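You operate a simulated robot arm through the tools that you are given. There is no shell and no other tool. Be economical: measure what you need, move in short steps, check, and stop when the job is done.

Carry out the task below with a simulated robot arm. There is one attempt and no reset: what you move stays moved.

JOB
Vacuum off, press SHAKE three times, set power 3 and switch on again.
Fine: press SHAKE only while the vacuum is off; its FILTER lamp must go out.

It is judged by the outcome, as a careful person would: the job done as asked, and still so three seconds after it is handed in. It fails if anything else is knocked over, pushed out of place, dropped, spilled or broken.

ROBOT AND FRAMES
A 6-joint arm with a two-finger parallel gripper, fixed in place. Base frame: the origin is at the foot of the arm, x ahead of it, y to its left, z up. Units: mm, degrees, N and s.
With the tool pointing down near the work surface it reaches from about 240 to 640 mm from the base axis. Its first joint turns from -66.0 to 66.0 degrees. Payload 2.7 kg.
The tool frame sits at the grasp point between the pads (the TCP): z along the fingers, y along the line on which they close. The tips reach 23 mm beyond it. Largest opening 94 mm; finger width 38, thickness 10; the body of the gripper, 54 by 96 mm, starts 39 mm behind the TCP.
Orientation is that of the tool frame in the base frame, as a unit quaternion [x, y, z, w]. With the fingers straight down and closing along the base's y, the tool's x points along the base's -x, its y along +y and its z along -z.

CONTROLS
- The arm moves only by the tool play_rows. Its argument "deltas" is text: rows parted by semicolons, each of 7 numbers parted by spaces: the finger opening in mm, from 0 to 94, then the shift along the base's x, y, z in units of 30 mm (1.0 is 30 mm), then the turn, a rotation vector about the base's x, y, z in units of 4 degrees (1.0 is 4 degrees). In form: gripper x y z wx wy wz; .... A call has 1 to 20 rows; each row shifts and turns the commanded pose from where the row before left it. A call with a number of a shift or a turn outside -1 to 1 is refused whole. Rows are played at 5 a second. More than 50 mm and 8.6 degrees between two rows, or a gripper value outside its range, and nothing of the call is played. Where a pose cannot be reached the arm comes as near as it can. A force on the tool above 40 N (or 10 N above the force at the start of the call, whichever is more), or a blocked arm, ends the call early, and 0.2 s more pass. The fingers move at their own pace (about 45 mm/s each) and stop on an object; they squeeze with about 26 N. The grip force told is the motor's: it shows also when the fingers shut on nothing. Time passes only in rows, and 0.2 s behind the last, so rows that do not move let the fingers close. The reply holds the time, the measured pose of the TCP, the force on the tool along the base axes, the opening and the grip force, in the units named above and with some noise, with the torque about the TCP (base axes, N m) and any sound that the robot's microphone picked up.
- Cameras (640 x 400 px; columns grow to the right, rows downward): "scene" is fixed at [55.4, -418.2, 1410.4]; the picture's right is [0.92, -0.39, 0.00], its down [-0.20, -0.49, -0.85] and it looks along [0.33, 0.78, -0.53] (base axes); focal length 354 px, centre (320, 200). "wrist" rides on the gripper at [87, 16, -75] in the tool frame; the picture's right is [-0.18, 0.98, 0.00], its down [-0.58, -0.11, -0.81] and it looks along [-0.79, -0.15, 0.59] (tool axes); focal length 243 px, centre (320, 200). There is no depth. A picture from a camera that has moved, and an enlarged one, comes with that camera's place and axes in the base frame and with its lens.
- camera(camera): a new picture of that camera. It takes no simulated time.
- zoom(camera, box): a new picture of the part [left, top, right, bottom] of that camera's present view, enlarged. It takes no simulated time.
- hand_in(): hands the job in; it is judged then, once.

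Work in short steps. Places have to be worked out from the pictures, the camera data and where the tool is seen: move nearer, look again, correct. Check each grasp and each placing, and mend what went wrong. You have 120 turns and 76 pictures in all, those below and enlarged ones among them. Open the gripper and draw the arm clear of the work before you hand the job in, unless the task says otherwise; then end with one line.

The tools are called as a command line: name --argument value ..., lists and objects as JSON in quotes. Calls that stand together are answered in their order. play_rows: Moves the arm, as the interface text tells. Its arguments: {"type":"object","properties":{"deltas":{"type":"string"}},"required":["deltas"]} The other tools are called the same way: camera (camera) takes a picture; zoom (camera, box) takes an enlarged picture of a part of a camera's view; hand_in () hands the job in.

At the start:

```text
t: 0.0
eef_pos: [416.6, 163.7, 1047.0]
tool_rot: [-0.001, 1.0, 0.001, 0.001]
wrist_force: [-0.4, 0.3, -0.4]
moment: [0.02, -0.02, 0.0]
opening: 94.0
gripper_force: 0.1
```

scene: 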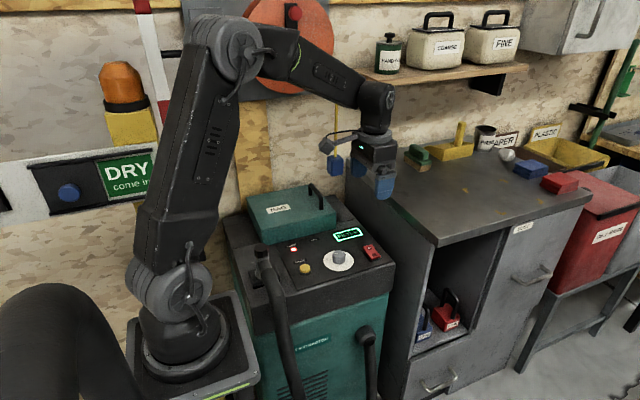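
wrist: 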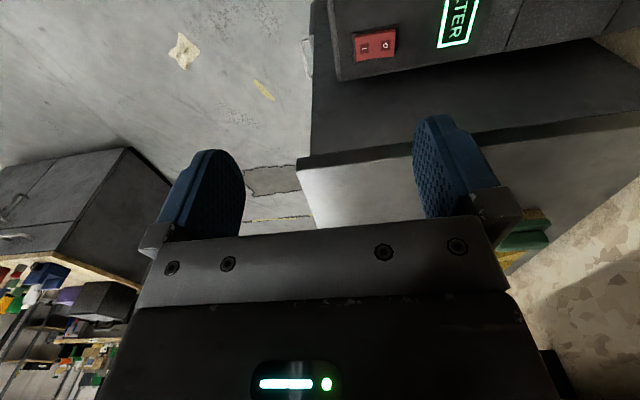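

The vacuum is the green machine with a panel: a yellow button, a dial, a red rocker and a lamp. I zoom in to read it.

zoom --camera "scene" --box '[230, 170, 410, 300]'

zoom --camera "scene" --box '[280, 220, 390, 285]'

```text
3.08 times, centred on (320, 235) of scene
camera zoom: at [55.4, -418.2, 1410.4], right [0.92, -0.39, 0.0], down [-0.2, -0.49, -0.85], along [0.33, 0.78, -0.53], focal length 1090 px, centre (320, 92)
```

zoom: 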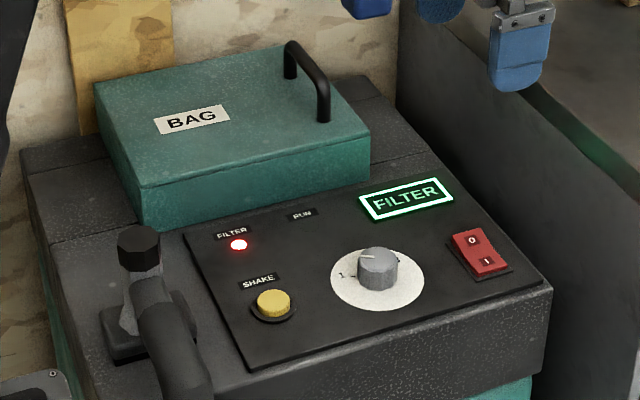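

```text
5.82 times, centred on (335, 252) of scene
camera zoom: at [55.4, -418.2, 1410.4], right [0.92, -0.39, 0.0], down [-0.2, -0.49, -0.85], along [0.33, 0.78, -0.53], focal length 2060 px, centre (233, -106)
```

zoom: 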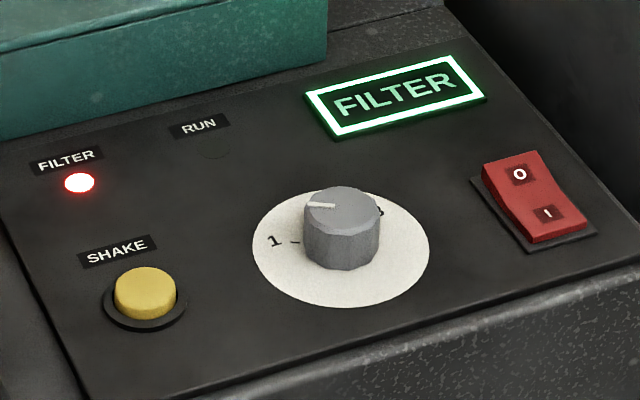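

The panel is at roughly z≈760, with the rocker near (483,226), the dial near (387,233) and SHAKE near (290,233). I'll tilt the wrist so its camera looks down on the panel, then refine these.

play_rows --deltas "94 -0.3 0.4 0 0 1 0; 94 -0.3 0.4 0 0 1 0; 94 -0.3 0.4 0 0 1 0; 94 -0.3 0.4 0 0 1 0; 94 -0.3 0.4 0 0 1 0; 94 -0.3 0.4 0 0 1 0; 94 -0.3 0.2 0 0 1 0; 94 0 0 0 0 0 0"

camera --camera "wrist"

zoom --camera "scene" --box '[280, 220, 390, 285]'

```text
t: 1.8
eef_pos: [352.2, 240.9, 1047.7]
tool_rot: [-0.001, 0.97, 0.0, -0.242]
wrist_force: [-0.8, 0.4, 0.2]
moment: [0.05, -0.03, 0.01]
opening: 94.1
gripper_force: 0.0
```

```text
71 pictures are left
camera wrist: at [311.0, 257.0, 1155.1], right [0.16, 0.98, -0.09], down [0.89, -0.11, 0.44], along [0.42, -0.15, -0.89], focal length 243 px, centre (320, 200)
```

wrist: 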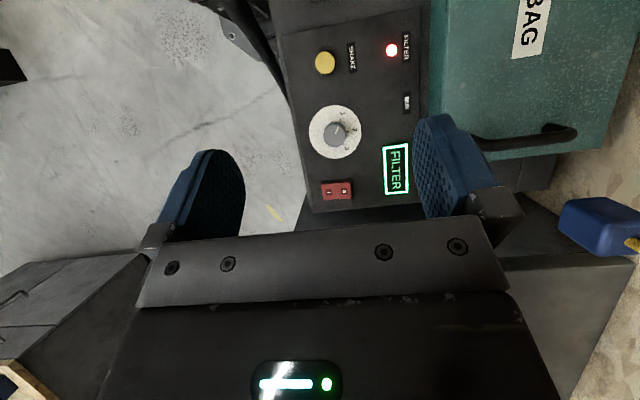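

```text
5.82 times, centred on (335, 252) of scene
camera zoom: at [55.4, -418.2, 1410.4], right [0.92, -0.39, 0.0], down [-0.2, -0.49, -0.85], along [0.33, 0.78, -0.53], focal length 2060 px, centre (233, -106)
```

zoom: 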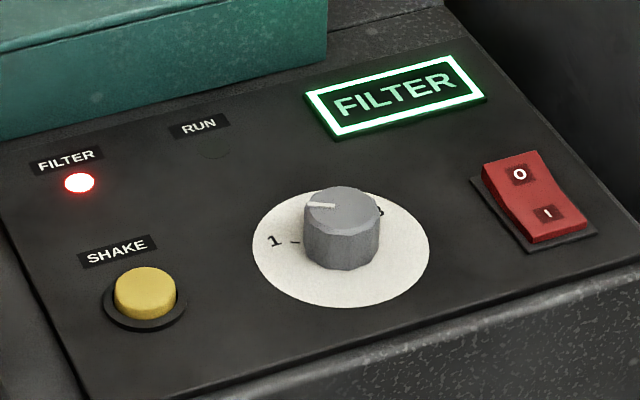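

zoom --camera "wrist" --box '[290, 30, 418, 210]'

zoom --camera "wrist" --box '[300, 95, 420, 170]'

zoom --camera "wrist" --box '[310, 170, 374, 210]'

```text
2.22 times, centred on (354, 120) of wrist
camera zoom: at [311.0, 257.0, 1155.1], right [0.16, 0.98, -0.09], down [0.89, -0.11, 0.44], along [0.42, -0.15, -0.89], focal length 539 px, centre (244, 378)
```

zoom: 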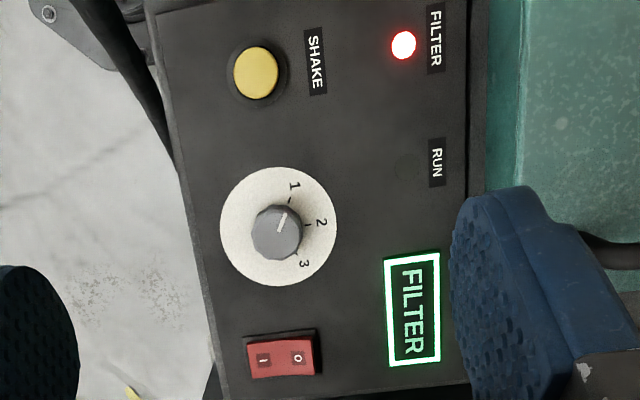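

```text
5.33 times, centred on (360, 132) of wrist
camera zoom: at [311.0, 257.0, 1155.1], right [0.16, 0.98, -0.09], down [0.89, -0.11, 0.44], along [0.42, -0.15, -0.89], focal length 1294 px, centre (107, 560)
```

zoom: 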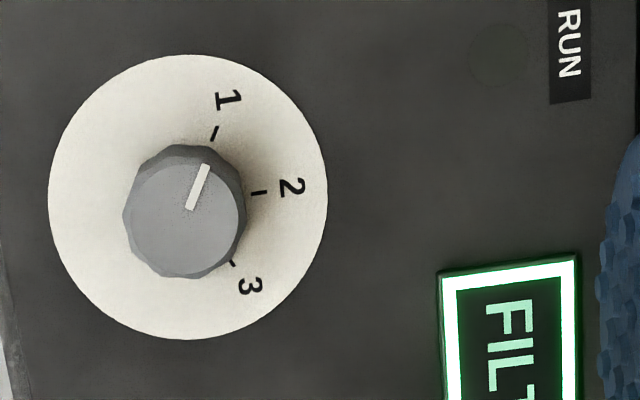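

```text
10.00 times, centred on (342, 190) of wrist
camera zoom: at [311.0, 257.0, 1155.1], right [0.16, 0.98, -0.09], down [0.89, -0.11, 0.44], along [0.42, -0.15, -0.89], focal length 2426 px, centre (100, 300)
```

zoom: 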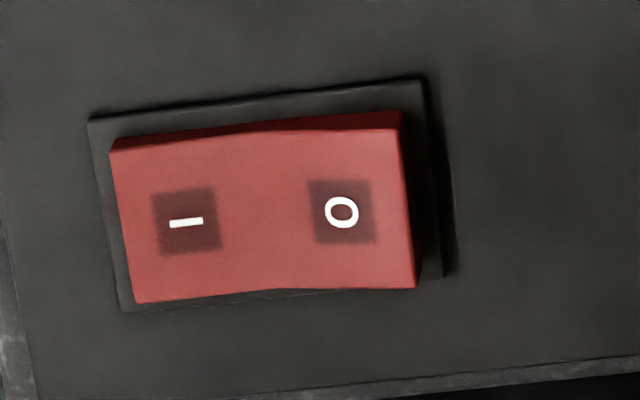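

The knob is at 1, and the rocker's O side stands proud, so the vacuum is ON. My estimates are: rocker centre (483,223), with O at y≈238 and I at y≈209; SHAKE (286,234), top z≈764; dial (384,235), top z≈784. Next I close the fingers, straighten the tool and hover over the O end.

play_rows --deltas "0 0.55 0 -0.9 0 -1 0; 0 0.55 0 -0.9 0 -1 0; 0 0.55 0 -0.9 0 -1 0; 0 0.55 0 -0.9 0 -1 0; 0 0.55 0 -0.9 0 -1 0; 0 0.55 0 -0.9 0 -1 0; 0 0.55 0 -0.9 0 -1 0; 0 0.55 0 -0.9 0 0 0; 0 0 0 0 0 0 0"

zoom --camera "scene" --box '[280, 190, 420, 285]'

camera --camera "wrist"

```text
t: 3.8
eef_pos: [485.5, 238.3, 831.3]
tool_rot: [0.0, 1.0, -0.001, 0.001]
wrist_force: [-0.1, -0.3, 0.3]
moment: [0.01, 0.01, -0.04]
opening: 0.0
gripper_force: 26.3
```

```text
4.21 times, centred on (350, 238) of scene
camera zoom: at [55.4, -418.2, 1410.4], right [0.92, -0.39, 0.0], down [-0.2, -0.49, -0.85], along [0.33, 0.78, -0.53], focal length 1491 px, centre (194, 42)
```

zoom: 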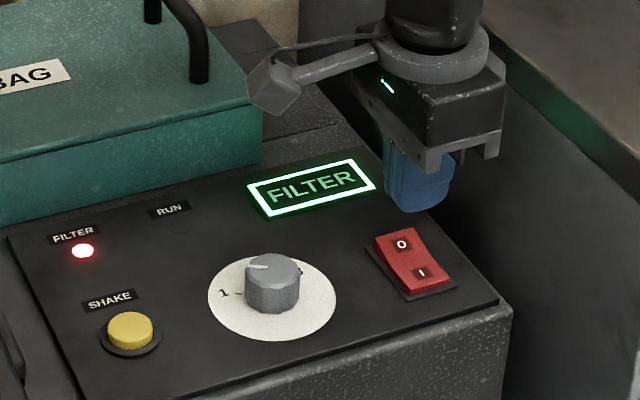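

```text
65 pictures are left
camera wrist: at [399.2, 255.9, 906.2], right [0.18, 0.98, 0.0], down [0.58, -0.11, 0.81], along [0.79, -0.15, -0.59], focal length 243 px, centre (320, 200)
```

wrist: 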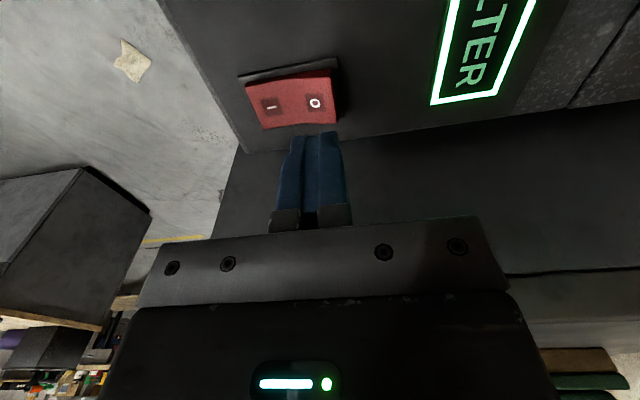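

The fingertips are over O at about (483,237), with the tip at z≈808. I'll lower in small steps to contact.

play_rows --deltas "0 0 0.1 -0.5 0 0 0; 0 0 0 -0.5 0 0 0; 0 0 0 -0.15 0 0 0; 0 0 0 -0.1 0 0 0; 0 0 0 -0.1 0 0 0; 0 0 0 0 0 0 0"

zoom --camera "scene" --box '[280, 190, 420, 285]'

```text
t: 4.9
eef_pos: [484.9, 243.8, 799.0]
tool_rot: [-0.001, 1.0, 0.0, 0.0]
wrist_force: [-6.1, -2.6, 9.3]
moment: [-0.16, 0.25, -0.09]
opening: 0.0
gripper_force: 26.2
stopped in row 5: the force on the tool passed its limit at 46 N (the readings are from after the stop); the commanded pose is now the measured one
```

```text
4.21 times, centred on (350, 238) of scene
camera zoom: at [55.2, -418.3, 1410.4], right [0.92, -0.39, 0.0], down [-0.2, -0.49, -0.85], along [0.33, 0.78, -0.53], focal length 1491 px, centre (194, 42)
```

zoom: 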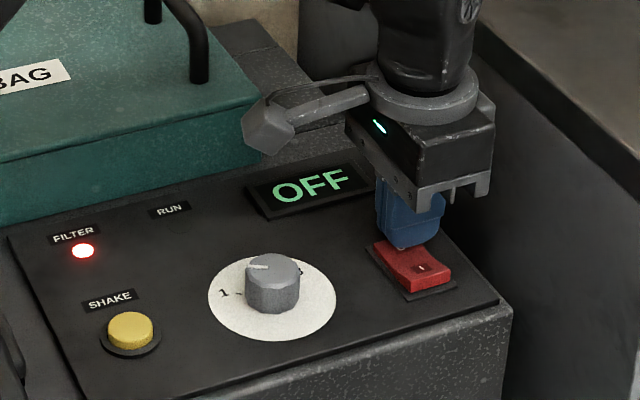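

The display reads OFF. Next I lift and move over SHAKE.

play_rows --deltas "0 0 0 0.7 0 0 0; 0 0 0 0.8 0 0 0; 0 -0.9 0 0 0 0 0; 0 -0.9 0 0 0 0 0; 0 -0.9 0 0 0 0 0; 0 -0.9 -0.1 0 0 0 0; 0 -0.9 -0.1 0 0 0 0; 0 -0.9 -0.1 0 0 0 0; 0 -0.9 0 0 0 0 0; 0 -0.33 0 -0.4 0 0 0; 0 0 0 0 0 0 0"

zoom --camera "scene" --box '[240, 190, 380, 285]'

camera --camera "wrist"

```text
t: 7.3
eef_pos: [285.6, 233.4, 831.1]
tool_rot: [0.0, 1.0, 0.001, 0.0]
wrist_force: [-1.3, 0.3, 0.2]
moment: [-0.02, -0.04, 0.0]
opening: 0.0
gripper_force: 25.7
```

```text
4.21 times, centred on (310, 238) of scene
camera zoom: at [55.4, -418.2, 1410.4], right [0.92, -0.39, 0.0], down [-0.2, -0.49, -0.85], along [0.33, 0.78, -0.53], focal length 1491 px, centre (362, 42)
```

zoom: 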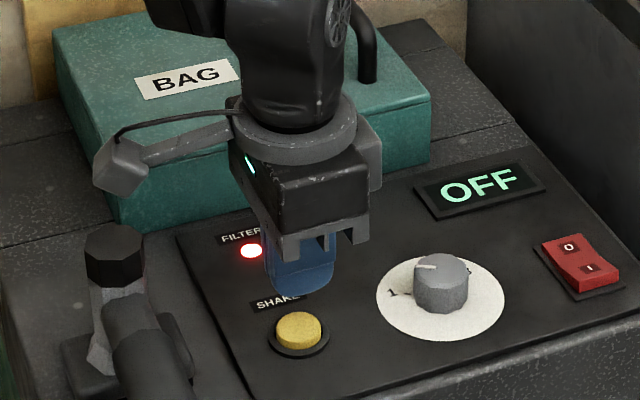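

```text
62 pictures are left
camera wrist: at [199.7, 251.0, 906.6], right [0.18, 0.98, 0.0], down [0.58, -0.11, 0.81], along [0.79, -0.15, -0.59], focal length 243 px, centre (320, 200)
```

wrist: 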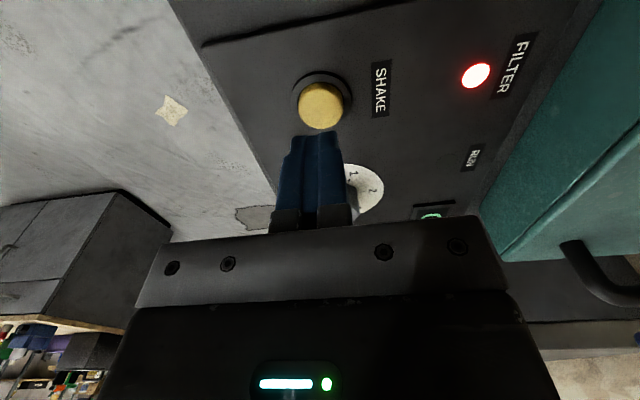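

SHAKE's top is at about (286.5,234.5,770). The camera housing would come close to the hose connector, so I yaw the tool 90° to put the camera on the clear front side before descending.

play_rows --deltas "0 0 0 0 0 0 1; 0 0 0 0 0 0 1; 0 0 0 0 0 0 1; 0 0 0 0 0 0 1; 0 0 0 0 0 0 1; 0 0 0 0 0 0 1; 0 0 0 0 0 0 1; 0 0 0 0 0 0 1; 0 0 0 0 0 0 1; 0 0 0 0 0 0 1; 0 0 0 0 0 0 1; 0 0 0 0 0 0 1; 0 0 0 0 0 0 1; 0 0 0 0 0 0 1; 0 0 0 0 0 0 1; 0 0 0 0 0 0 1; 0 0 0 0 0 0 1; 0 0 0 0 0 0 1; 0 0 0 0 0 0 1; 0 0 0 0 0 0 1"

camera --camera "wrist"

```text
t: 11.5
eef_pos: [286.8, 235.7, 830.5]
tool_rot: [-0.643, 0.766, 0.0, 0.001]
wrist_force: [-0.4, -0.3, -0.5]
moment: [0.01, 0.01, -0.02]
opening: 0.0
gripper_force: 26.2
```

```text
61 pictures are left
camera wrist: at [255.9, 153.1, 905.4], right [-0.94, 0.35, 0.0], down [0.21, 0.55, 0.81], along [0.28, 0.76, -0.59], focal length 243 px, centre (320, 200)
```

wrist: 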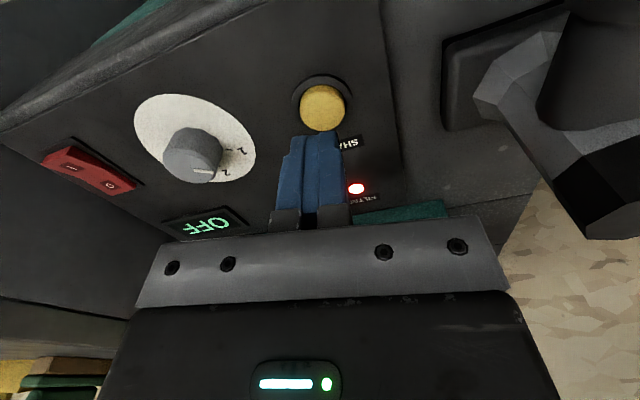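

The camera is clear of the hose and the button is right below the tip. First press, in small steps.

play_rows --deltas "0 0 0 -0.5 0 0 0; 0 0 0 -0.5 0 0 0; 0 0 0 -0.13 0 0 0; 0 0 0 -0.1 0 0 0; 0 0 0 -0.1 0 0 0; 0 0 0 -0.1 0 0 0; 0 0 0 0 0 0 0"

zoom --camera "scene" --box '[240, 190, 380, 285]'

```text
t: 13.0
eef_pos: [285.6, 234.0, 790.9]
tool_rot: [-0.643, 0.766, 0.0, 0.001]
wrist_force: [-7.7, -4.5, 28.4]
moment: [-0.14, 0.17, -0.04]
opening: 0.0
gripper_force: 26.1
heard: click
stopped in row 7: the force on the tool passed its limit at 42 N (the readings are from after the stop); the commanded pose is now the measured one
```

```text
4.21 times, centred on (310, 238) of scene
camera zoom: at [55.0, -418.5, 1410.4], right [0.92, -0.39, 0.0], down [-0.2, -0.48, -0.85], along [0.33, 0.78, -0.53], focal length 1491 px, centre (362, 42)
```

zoom: 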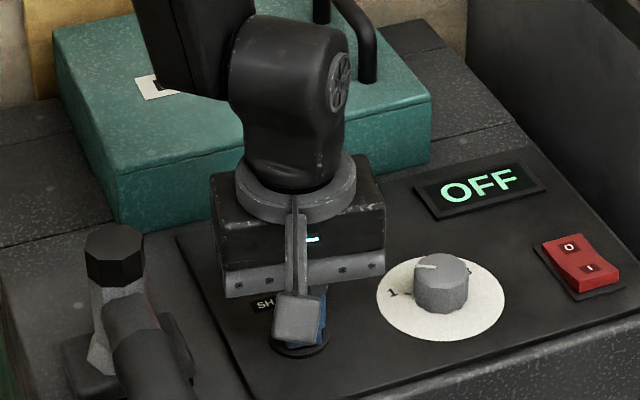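

One click was heard. I release by 15 mm, pause, and press again a touch less deep.

play_rows --deltas "0 0 0 0.25 0 0 0; 0 0 0 0.25 0 0 0; 0 0 0 0 0 0 0; 0 0 0 0 0 0 0"

play_rows --deltas "0 0 0 -0.2 0 0 0; 0 0 0 -0.1 0 0 0; 0 0 0 -0.1 0 0 0; 0 0 0 -0.1 0 0 0; 0 0 0 0 0 0 0"

```text
t: 14.0
eef_pos: [287.5, 235.0, 804.7]
tool_rot: [-0.643, 0.766, 0.001, 0.0]
wrist_force: [-1.1, -0.1, -0.1]
moment: [0.01, 0.0, -0.02]
opening: 0.0
gripper_force: 25.6
```

```text
t: 15.2
eef_pos: [285.9, 234.9, 790.4]
tool_rot: [-0.643, 0.766, 0.0, 0.003]
wrist_force: [2.6, -4.3, 26.5]
moment: [-0.16, -0.06, 0.0]
opening: 0.1
gripper_force: 26.4
heard: click
```

Second click. I release and press a third time.

play_rows --deltas "0 0 0 0.25 0 0 0; 0 0 0 0.25 0 0 0; 0 0 0 0 0 0 0; 0 0 0 0 0 0 0"

play_rows --deltas "0 0 0 -0.2 0 0 0; 0 0 0 -0.1 0 0 0; 0 0 0 -0.1 0 0 0; 0 0 0 -0.1 0 0 0; 0 0 0 0 0 0 0"

play_rows --deltas "0 0 0 0.5 0 0 0; 0 0 0 0.8 0 0 0; 0 0 0 0.8 0 0 0; 0 0 0 0 0 0 0"

camera --camera "wrist"

```text
t: 16.2
eef_pos: [285.5, 234.5, 803.8]
tool_rot: [-0.643, 0.766, 0.002, 0.0]
wrist_force: [0.2, -0.4, -0.1]
moment: [-0.03, -0.03, 0.0]
opening: 0.0
gripper_force: 25.7
```

```text
t: 17.4
eef_pos: [285.2, 235.2, 789.2]
tool_rot: [-0.643, 0.766, 0.001, 0.0]
wrist_force: [-4.6, -8.5, 30.1]
moment: [-0.24, 0.09, -0.03]
opening: 0.1
gripper_force: 25.9
heard: click
```

```text
t: 18.4
eef_pos: [284.9, 233.4, 851.1]
tool_rot: [-0.643, 0.766, 0.001, 0.0]
wrist_force: [0.1, 0.0, -0.3]
moment: [0.03, 0.0, 0.01]
opening: 0.0
gripper_force: 25.9
```

```text
59 pictures are left
camera wrist: at [254.6, 152.0, 925.7], right [-0.94, 0.35, 0.0], down [0.21, 0.55, 0.81], along [0.28, 0.76, -0.59], focal length 243 px, centre (320, 200)
```

wrist: 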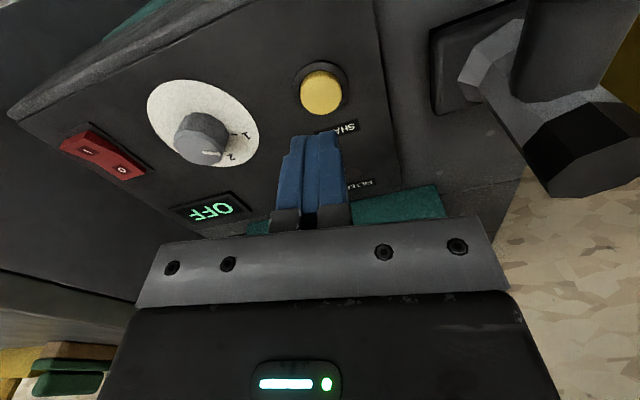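

Three clicks, and the FILTER lamp is out. Next I open the fingers, move over the dial and look at the knob.

play_rows --deltas "70 0.8 0 0 0 0 -1; 70 0.8 0 0 0 0 -1; 70 0.8 0 0 0 0 -1; 70 0.8 0 0 0 0 -1; 70 0 0 0 0 0 0; 70 0 0 0 0 0 0"

camera --camera "wrist"

zoom --camera "scene" --box '[260, 190, 400, 285]'

```text
t: 19.8
eef_pos: [381.1, 233.0, 851.3]
tool_rot: [-0.53, 0.848, 0.0, 0.001]
wrist_force: [0.9, 0.4, 0.5]
moment: [0.0, -0.02, 0.0]
opening: 69.9
gripper_force: 0.0
```

```text
58 pictures are left
camera wrist: at [328.6, 162.8, 926.4], right [-0.8, 0.6, 0.0], down [0.35, 0.47, 0.81], along [0.48, 0.65, -0.59], focal length 243 px, centre (320, 200)
```

wrist: 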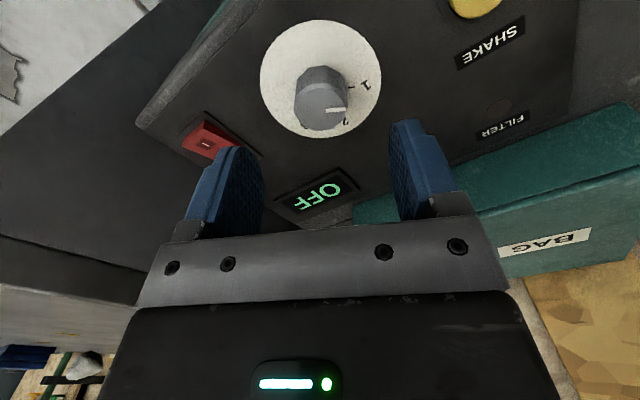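

```text
4.21 times, centred on (330, 238) of scene
camera zoom: at [55.4, -418.2, 1410.4], right [0.92, -0.39, 0.0], down [-0.2, -0.49, -0.85], along [0.33, 0.78, -0.53], focal length 1491 px, centre (278, 42)
```

zoom: 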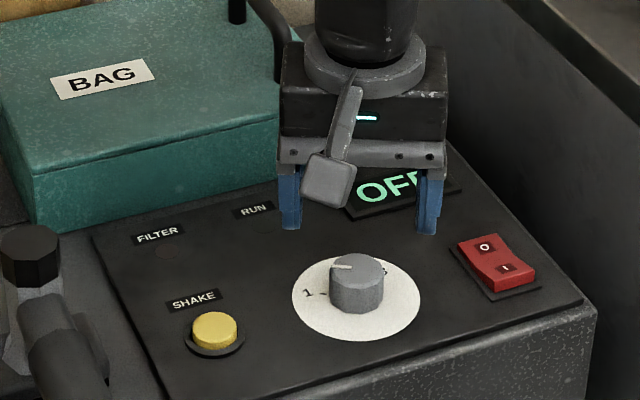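

The knob centre is about (382,236) with its top at ≈785. I lower the open fingers around it to tip z≈763 and close.

play_rows --deltas "60 0.05 0.1 -0.7 0 0 0; 60 0 0 -0.7 0 0 0; 60 0 0 -0.5 0 0 0; 60 0 0 -0.25 0 0 0; 60 0 0 0 0 0 0"

zoom --camera "scene" --box '[290, 210, 390, 280]'

camera --camera "wrist"

```text
t: 21.0
eef_pos: [384.0, 237.5, 788.8]
tool_rot: [-0.53, 0.848, 0.001, 0.002]
wrist_force: [-10.0, -3.4, 32.7]
moment: [-0.55, 0.69, -0.04]
opening: 59.9
gripper_force: 0.0
```

```text
5.71 times, centred on (340, 245) of scene
camera zoom: at [54.8, -418.5, 1410.4], right [0.92, -0.39, 0.0], down [-0.2, -0.48, -0.85], along [0.33, 0.78, -0.53], focal length 2023 px, centre (206, -57)
```

zoom: 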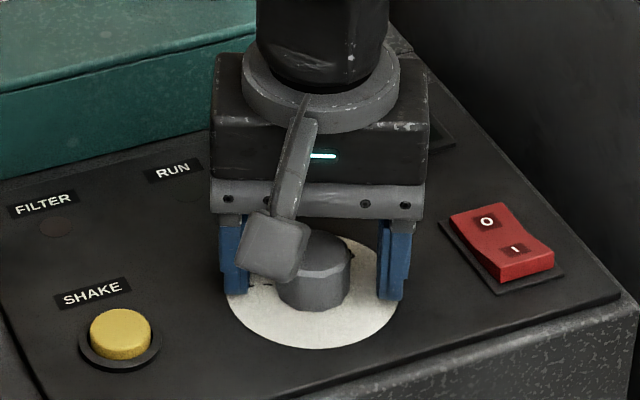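

```text
55 pictures are left
camera wrist: at [331.3, 167.5, 864.0], right [-0.8, 0.6, 0.0], down [0.35, 0.47, 0.81], along [0.48, 0.65, -0.59], focal length 243 px, centre (320, 200)
```

wrist: 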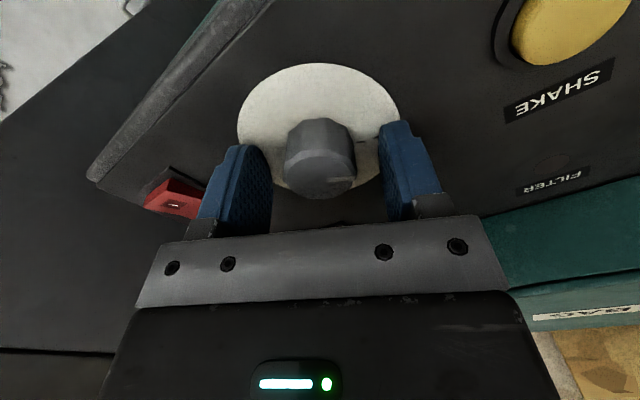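

The tips touched the panel at z≈766, so I raise about 8 mm and close on the knob.

play_rows --deltas "60 -0.05 -0.03 0.27 0 0 0; 60 0 0 0 0 0 0; 45 0 0 0 0 0 0; 38 0 0 0 0 0 0; 0 0 0 0 0 0 0; 0 0 0 0 0 0 0; 0 0 0 0 0 0 0"

zoom --camera "scene" --box '[290, 210, 390, 280]'

```text
t: 22.6
eef_pos: [382.2, 237.4, 794.4]
tool_rot: [-0.529, 0.848, 0.001, 0.001]
wrist_force: [7.8, -5.8, -5.8]
moment: [0.11, -0.39, -0.02]
opening: 33.4
gripper_force: 44.8
```

```text
5.71 times, centred on (340, 245) of scene
camera zoom: at [55.7, -418.2, 1410.4], right [0.92, -0.39, 0.0], down [-0.2, -0.49, -0.85], along [0.33, 0.78, -0.53], focal length 2023 px, centre (206, -57)
```

zoom: 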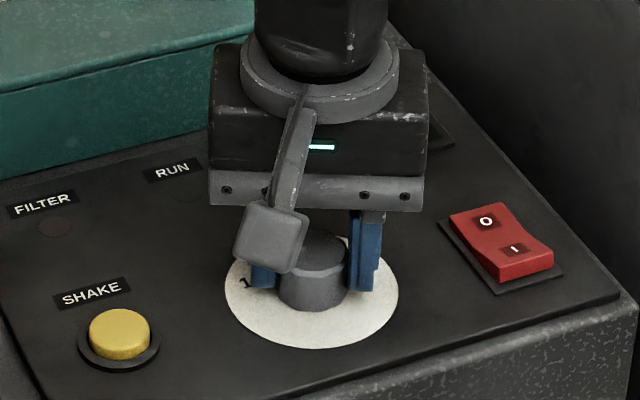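

Gripped at 33 mm. I turn clockwise 60° first and check.

play_rows --deltas "0 0.04 -0.03 0 0 0 -1; 0 0 0 0 0 0 -1; 0 0 0 0 0 0 -1; 0 0 0 0 0 0 -1; 0 0 0 0 0 0 -1; 0 0 0 0 0 0 -1; 0 0 0 0 0 0 -1; 0 0 0 0 0 0 -1; 0 0 0 0 0 0 -1; 0 0 0 0 0 0 -1; 0 0 0 0 0 0 -1; 0 0 0 0 0 0 -1; 0 0 0 0 0 0 -1; 0 0 0 0 0 0 -1; 0 0 0 0 0 0 -1; 0 0 0 0 0 0 0"

zoom --camera "scene" --box '[290, 210, 390, 280]'

camera --camera "wrist"

```text
t: 26.1
eef_pos: [385.0, 235.6, 796.2]
tool_rot: [-0.034, 0.999, 0.0, -0.001]
wrist_force: [-6.5, -2.6, 9.8]
moment: [0.2, -0.12, -0.02]
opening: 33.1
gripper_force: 44.9
stopped in row 16: the force on the tool passed its limit at 41 N (the readings are from after the stop); the commanded pose is now the measured one
```

```text
5.71 times, centred on (340, 245) of scene
camera zoom: at [55.2, -418.3, 1410.4], right [0.92, -0.39, 0.0], down [-0.2, -0.49, -0.85], along [0.33, 0.78, -0.53], focal length 2023 px, centre (206, -57)
```

zoom: 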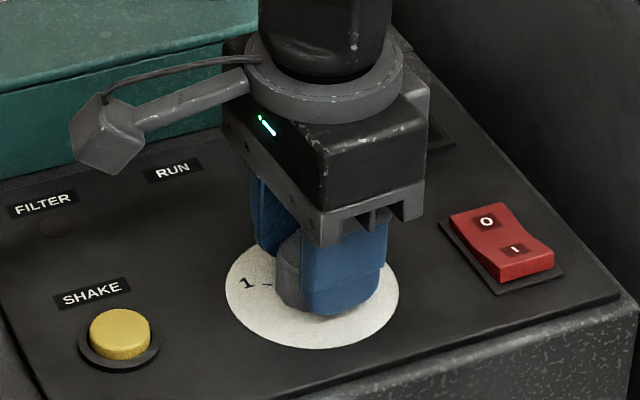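

```text
52 pictures are left
camera wrist: at [296.4, 246.0, 870.9], right [0.12, 0.99, 0.0], down [0.59, -0.07, 0.81], along [0.8, -0.09, -0.59], focal length 243 px, centre (320, 200)
```

wrist: 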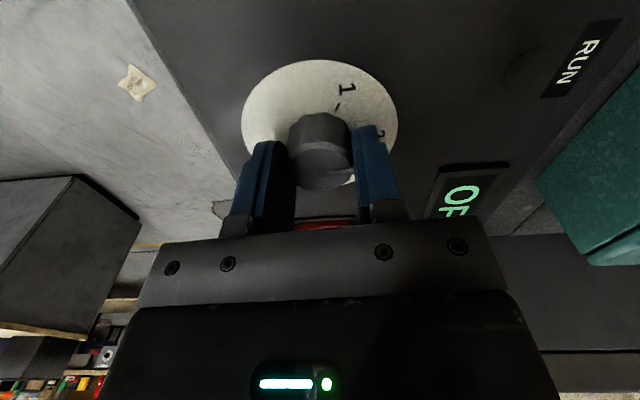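

I zoom on the knob to see its pointer.

zoom --camera "wrist" --box '[240, 55, 400, 205]'

```text
2.67 times, centred on (320, 130) of wrist
camera zoom: at [296.4, 246.0, 870.9], right [0.12, 0.99, 0.0], down [0.59, -0.07, 0.81], along [0.8, -0.09, -0.59], focal length 647 px, centre (320, 387)
```

zoom: 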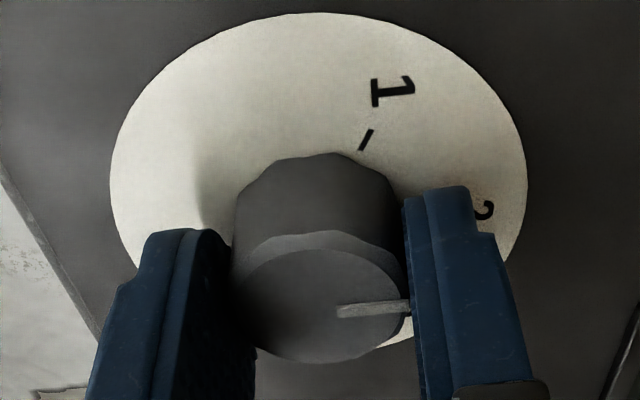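

The knob has turned with the fingers and now points to 2. I'll turn another 60°.

play_rows --deltas "0 0 0 0 0 0 -1; 0 0 0 0 0 0 -1; 0 0 0 0 0 0 -1; 0 0 0 0 0 0 -1; 0 0 0 0 0 0 -1; 0 0 0 0 0 0 -1; 0 0 0 0 0 0 -1; 0 0 0 0 0 0 -1; 0 0 0 0 0 0 -1; 0 0 0 0 0 0 -1; 0 0 0 0 0 0 -1; 0 0 0 0 0 0 -1; 0 0 0 0 0 0 -1; 0 0 0 0 0 0 -1; 0 0 0 0 0 0 -1; 0 0 0 0 0 0 0"

camera --camera "wrist"

zoom --camera "wrist" --box '[240, 55, 400, 205]'

```text
t: 28.1
eef_pos: [384.0, 233.3, 795.8]
tool_rot: [0.272, 0.962, -0.002, -0.001]
wrist_force: [-6.0, -3.9, 8.8]
moment: [0.3, -0.44, 0.01]
opening: 33.0
gripper_force: 45.1
stopped in row 10: the force on the tool passed its limit at 41 N (the readings are from after the stop); the commanded pose is now the measured one
```

```text
50 pictures are left
camera wrist: at [318.7, 294.2, 871.0], right [0.67, 0.74, 0.0], down [0.44, -0.4, 0.81], along [0.59, -0.54, -0.59], focal length 243 px, centre (320, 200)
```

wrist: 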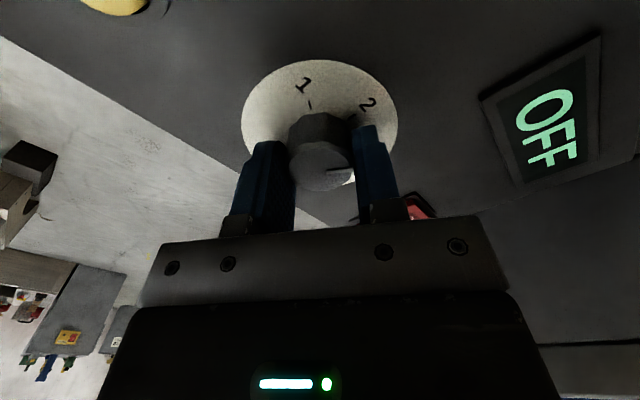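

```text
2.67 times, centred on (320, 130) of wrist
camera zoom: at [318.7, 294.2, 871.0], right [0.67, 0.74, 0.0], down [0.44, -0.4, 0.81], along [0.59, -0.54, -0.59], focal length 647 px, centre (320, 387)
```

zoom: 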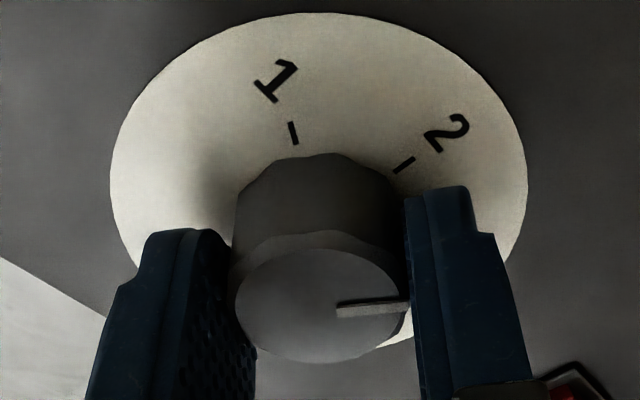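

It stopped partway through on force, with the knob between 2 and 3. I continue about 28° more from the reset pose.

play_rows --deltas "0 0 0 0 0 0 -1; 0 0 0 0 0 0 -1; 0 0 0 0 0 0 -1; 0 0 0 0 0 0 -1; 0 0 0 0 0 0 -1; 0 0 0 0 0 0 -1; 0 0 0 0 0 0 -1; 0 0 0 0 0 0 0"

zoom --camera "wrist" --box '[240, 55, 400, 205]'

```text
t: 29.9
eef_pos: [383.8, 234.5, 796.1]
tool_rot: [0.498, 0.867, -0.002, -0.003]
wrist_force: [-9.6, -24.8, 19.2]
moment: [-0.51, -0.64, 0.21]
opening: 33.0
gripper_force: 44.4
```

```text
2.67 times, centred on (320, 130) of wrist
camera zoom: at [353.8, 317.7, 870.7], right [0.94, 0.34, -0.01], down [0.2, -0.55, 0.81], along [0.27, -0.76, -0.59], focal length 647 px, centre (320, 387)
```

zoom: 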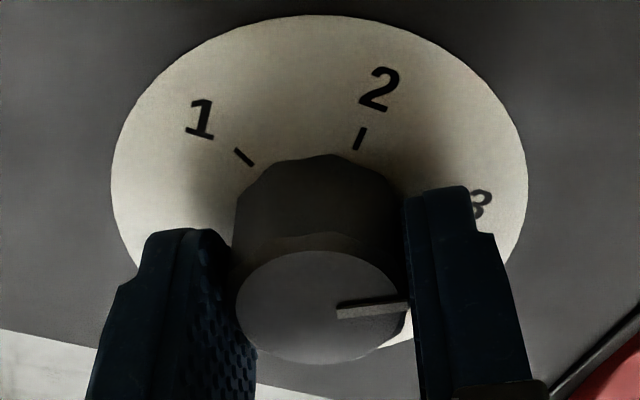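

The pointer sits relative to 3 as it did to 2 before. I release and lift clear to verify.

play_rows --deltas "60 0 0 0 0 0 0; 60 0 0 0 0 0 0; 60 0 0 0 0 0 0; 60 0 0 0.8 0 0 0; 60 0 0 0.8 0 0 0; 60 0 0 0.8 0 0 0; 60 0 0 0 0 0 0"

zoom --camera "wrist" --box '[240, 0, 400, 150]'

zoom --camera "scene" --box '[290, 210, 390, 280]'

```text
t: 31.5
eef_pos: [382.3, 234.1, 869.3]
tool_rot: [0.498, 0.867, -0.002, -0.001]
wrist_force: [0.4, -0.1, 1.1]
moment: [0.01, 0.01, 0.01]
opening: 60.0
gripper_force: 0.1
```

```text
2.67 times, centred on (320, 75) of wrist
camera zoom: at [353.4, 318.5, 944.5], right [0.94, 0.34, 0.0], down [0.2, -0.56, 0.81], along [0.27, -0.76, -0.59], focal length 647 px, centre (320, 533)
```

zoom: 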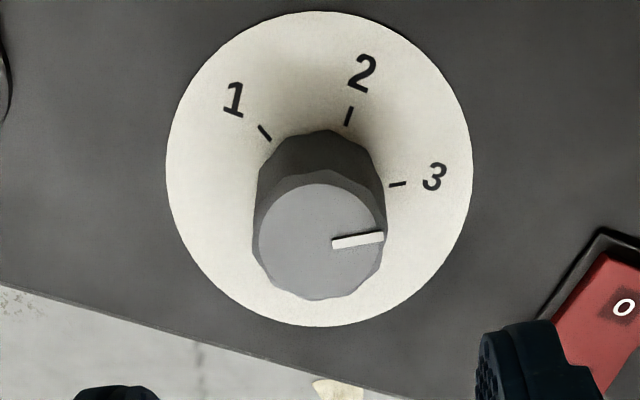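

```text
5.71 times, centred on (340, 245) of scene
camera zoom: at [55.4, -418.2, 1410.4], right [0.92, -0.39, 0.0], down [-0.2, -0.49, -0.85], along [0.33, 0.78, -0.53], focal length 2023 px, centre (206, -57)
```

zoom: 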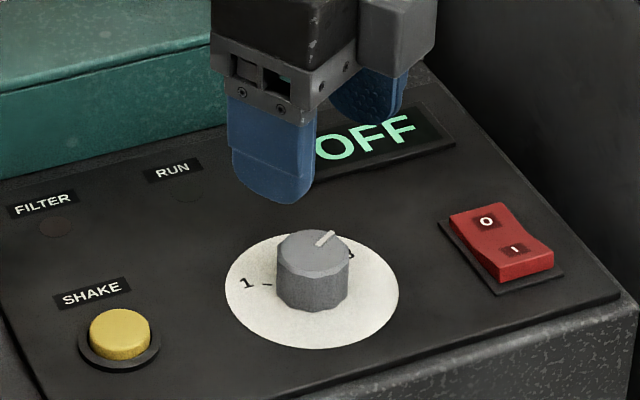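

The pointer lines up with 3. Next I close the fingers, undo the yaw and hover over the I end of the rocker at about (481,206).

play_rows --deltas "0 0.22 -0.062 0 0 0 1; 0 0.22 -0.062 0 0 0 1; 0 0.22 -0.062 0 0 0 1; 0 0.22 -0.062 0 0 0 1; 0 0.22 -0.062 0 0 0 1; 0 0.22 -0.062 0 0 0 1; 0 0.22 -0.062 0 0 0 1; 0 0.22 -0.062 0 0 0 1; 0 0.22 -0.062 0 0 0 1; 0 0.22 -0.062 0 0 0 1; 0 0.22 -0.062 -0.2 0 0 1; 0 0.22 -0.062 -0.2 0 0 1; 0 0.22 -0.062 -0.2 0 0 1; 0 0.22 -0.062 -0.2 0 0 1; 0 0.22 -0.062 -0.2 0 0 1; 0 0 0 0 0 0 0"

camera --camera "wrist"

```text
t: 34.9
eef_pos: [484.9, 206.2, 836.5]
tool_rot: [-0.004, 1.0, -0.002, -0.001]
wrist_force: [-0.4, 0.0, 0.4]
moment: [0.01, -0.03, 0.01]
opening: 0.1
gripper_force: 26.1
```

```text
45 pictures are left
camera wrist: at [397.9, 222.1, 911.3], right [0.18, 0.98, 0.0], down [0.58, -0.1, 0.81], along [0.79, -0.14, -0.59], focal length 243 px, centre (320, 200)
```

wrist: 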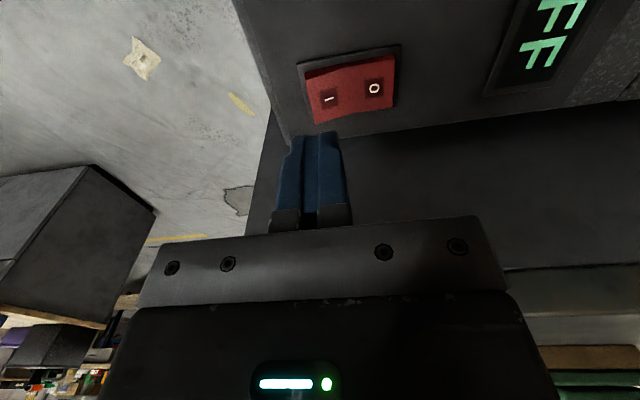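

The tip is over I. I press down in small steps.

play_rows --deltas "0 0 0 -0.5 0 0 0; 0 0 0 -0.4 0 0 0; 0 0 0 -0.15 0 0 0; 0 0 0 -0.1 0 0 0; 0 0 0 -0.1 0 0 0; 0 0 0 -0.1 0 0 0; 0 0 0 0 0 0 0"

zoom --camera "scene" --box '[280, 190, 420, 285]'

```text
t: 36.5
eef_pos: [484.3, 205.2, 798.2]
tool_rot: [-0.004, 1.0, -0.002, -0.002]
wrist_force: [-8.8, -2.3, 16.9]
moment: [0.09, 0.04, 0.06]
opening: 0.0
gripper_force: 25.6
```

```text
4.21 times, centred on (350, 238) of scene
camera zoom: at [55.0, -418.3, 1410.4], right [0.92, -0.39, 0.0], down [-0.2, -0.48, -0.85], along [0.33, 0.78, -0.53], focal length 1491 px, centre (194, 42)
```

zoom: 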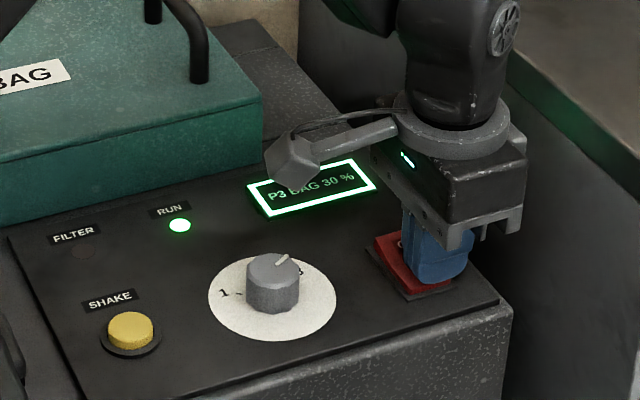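

It is running and the display reads "P3 BAG 30 %", with RUN lit and FILTER out. I lift clear, open the gripper and check again.

play_rows --deltas "0 0 0 0.5 0 0 0; 0 0 0 1 0 0 0; 0 0 0 1 0 0 0; 60 0 0 1 0 0 0; 90 0 0 1 0 0 0; 90 0 0 1 0 0 0; 90 0 0 0.5 0 0 0; 90 0 0 0 0 0 0; 90 0 0 0 0 0 0; 90 0 0 0 0 0 0; 90 0 0 0 0 0 0"

zoom --camera "scene" --box '[240, 170, 420, 285]'

```text
t: 38.9
eef_pos: [483.7, 202.9, 977.0]
tool_rot: [-0.003, 1.0, -0.002, -0.001]
wrist_force: [-1.2, 0.2, -0.5]
moment: [-0.01, 0.01, -0.01]
opening: 90.2
gripper_force: 0.1
```

```text
3.48 times, centred on (330, 228) of scene
camera zoom: at [55.4, -418.2, 1410.4], right [0.92, -0.39, 0.0], down [-0.2, -0.49, -0.85], along [0.33, 0.78, -0.53], focal length 1232 px, centre (285, 104)
```

zoom: 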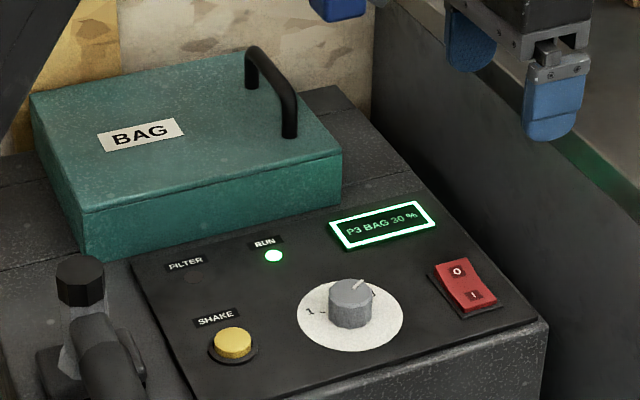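

The arm is clear, the vacuum is running at P3, and the FILTER lamp is off, so I hand the job in.

hand_in

```text
The job is handed in.
```

The job is done: I switched the vacuum off, pressed SHAKE three times while it was off (the FILTER lamp went out), set the dial to 3 and switched it back on; it now runs with the display showing P3.
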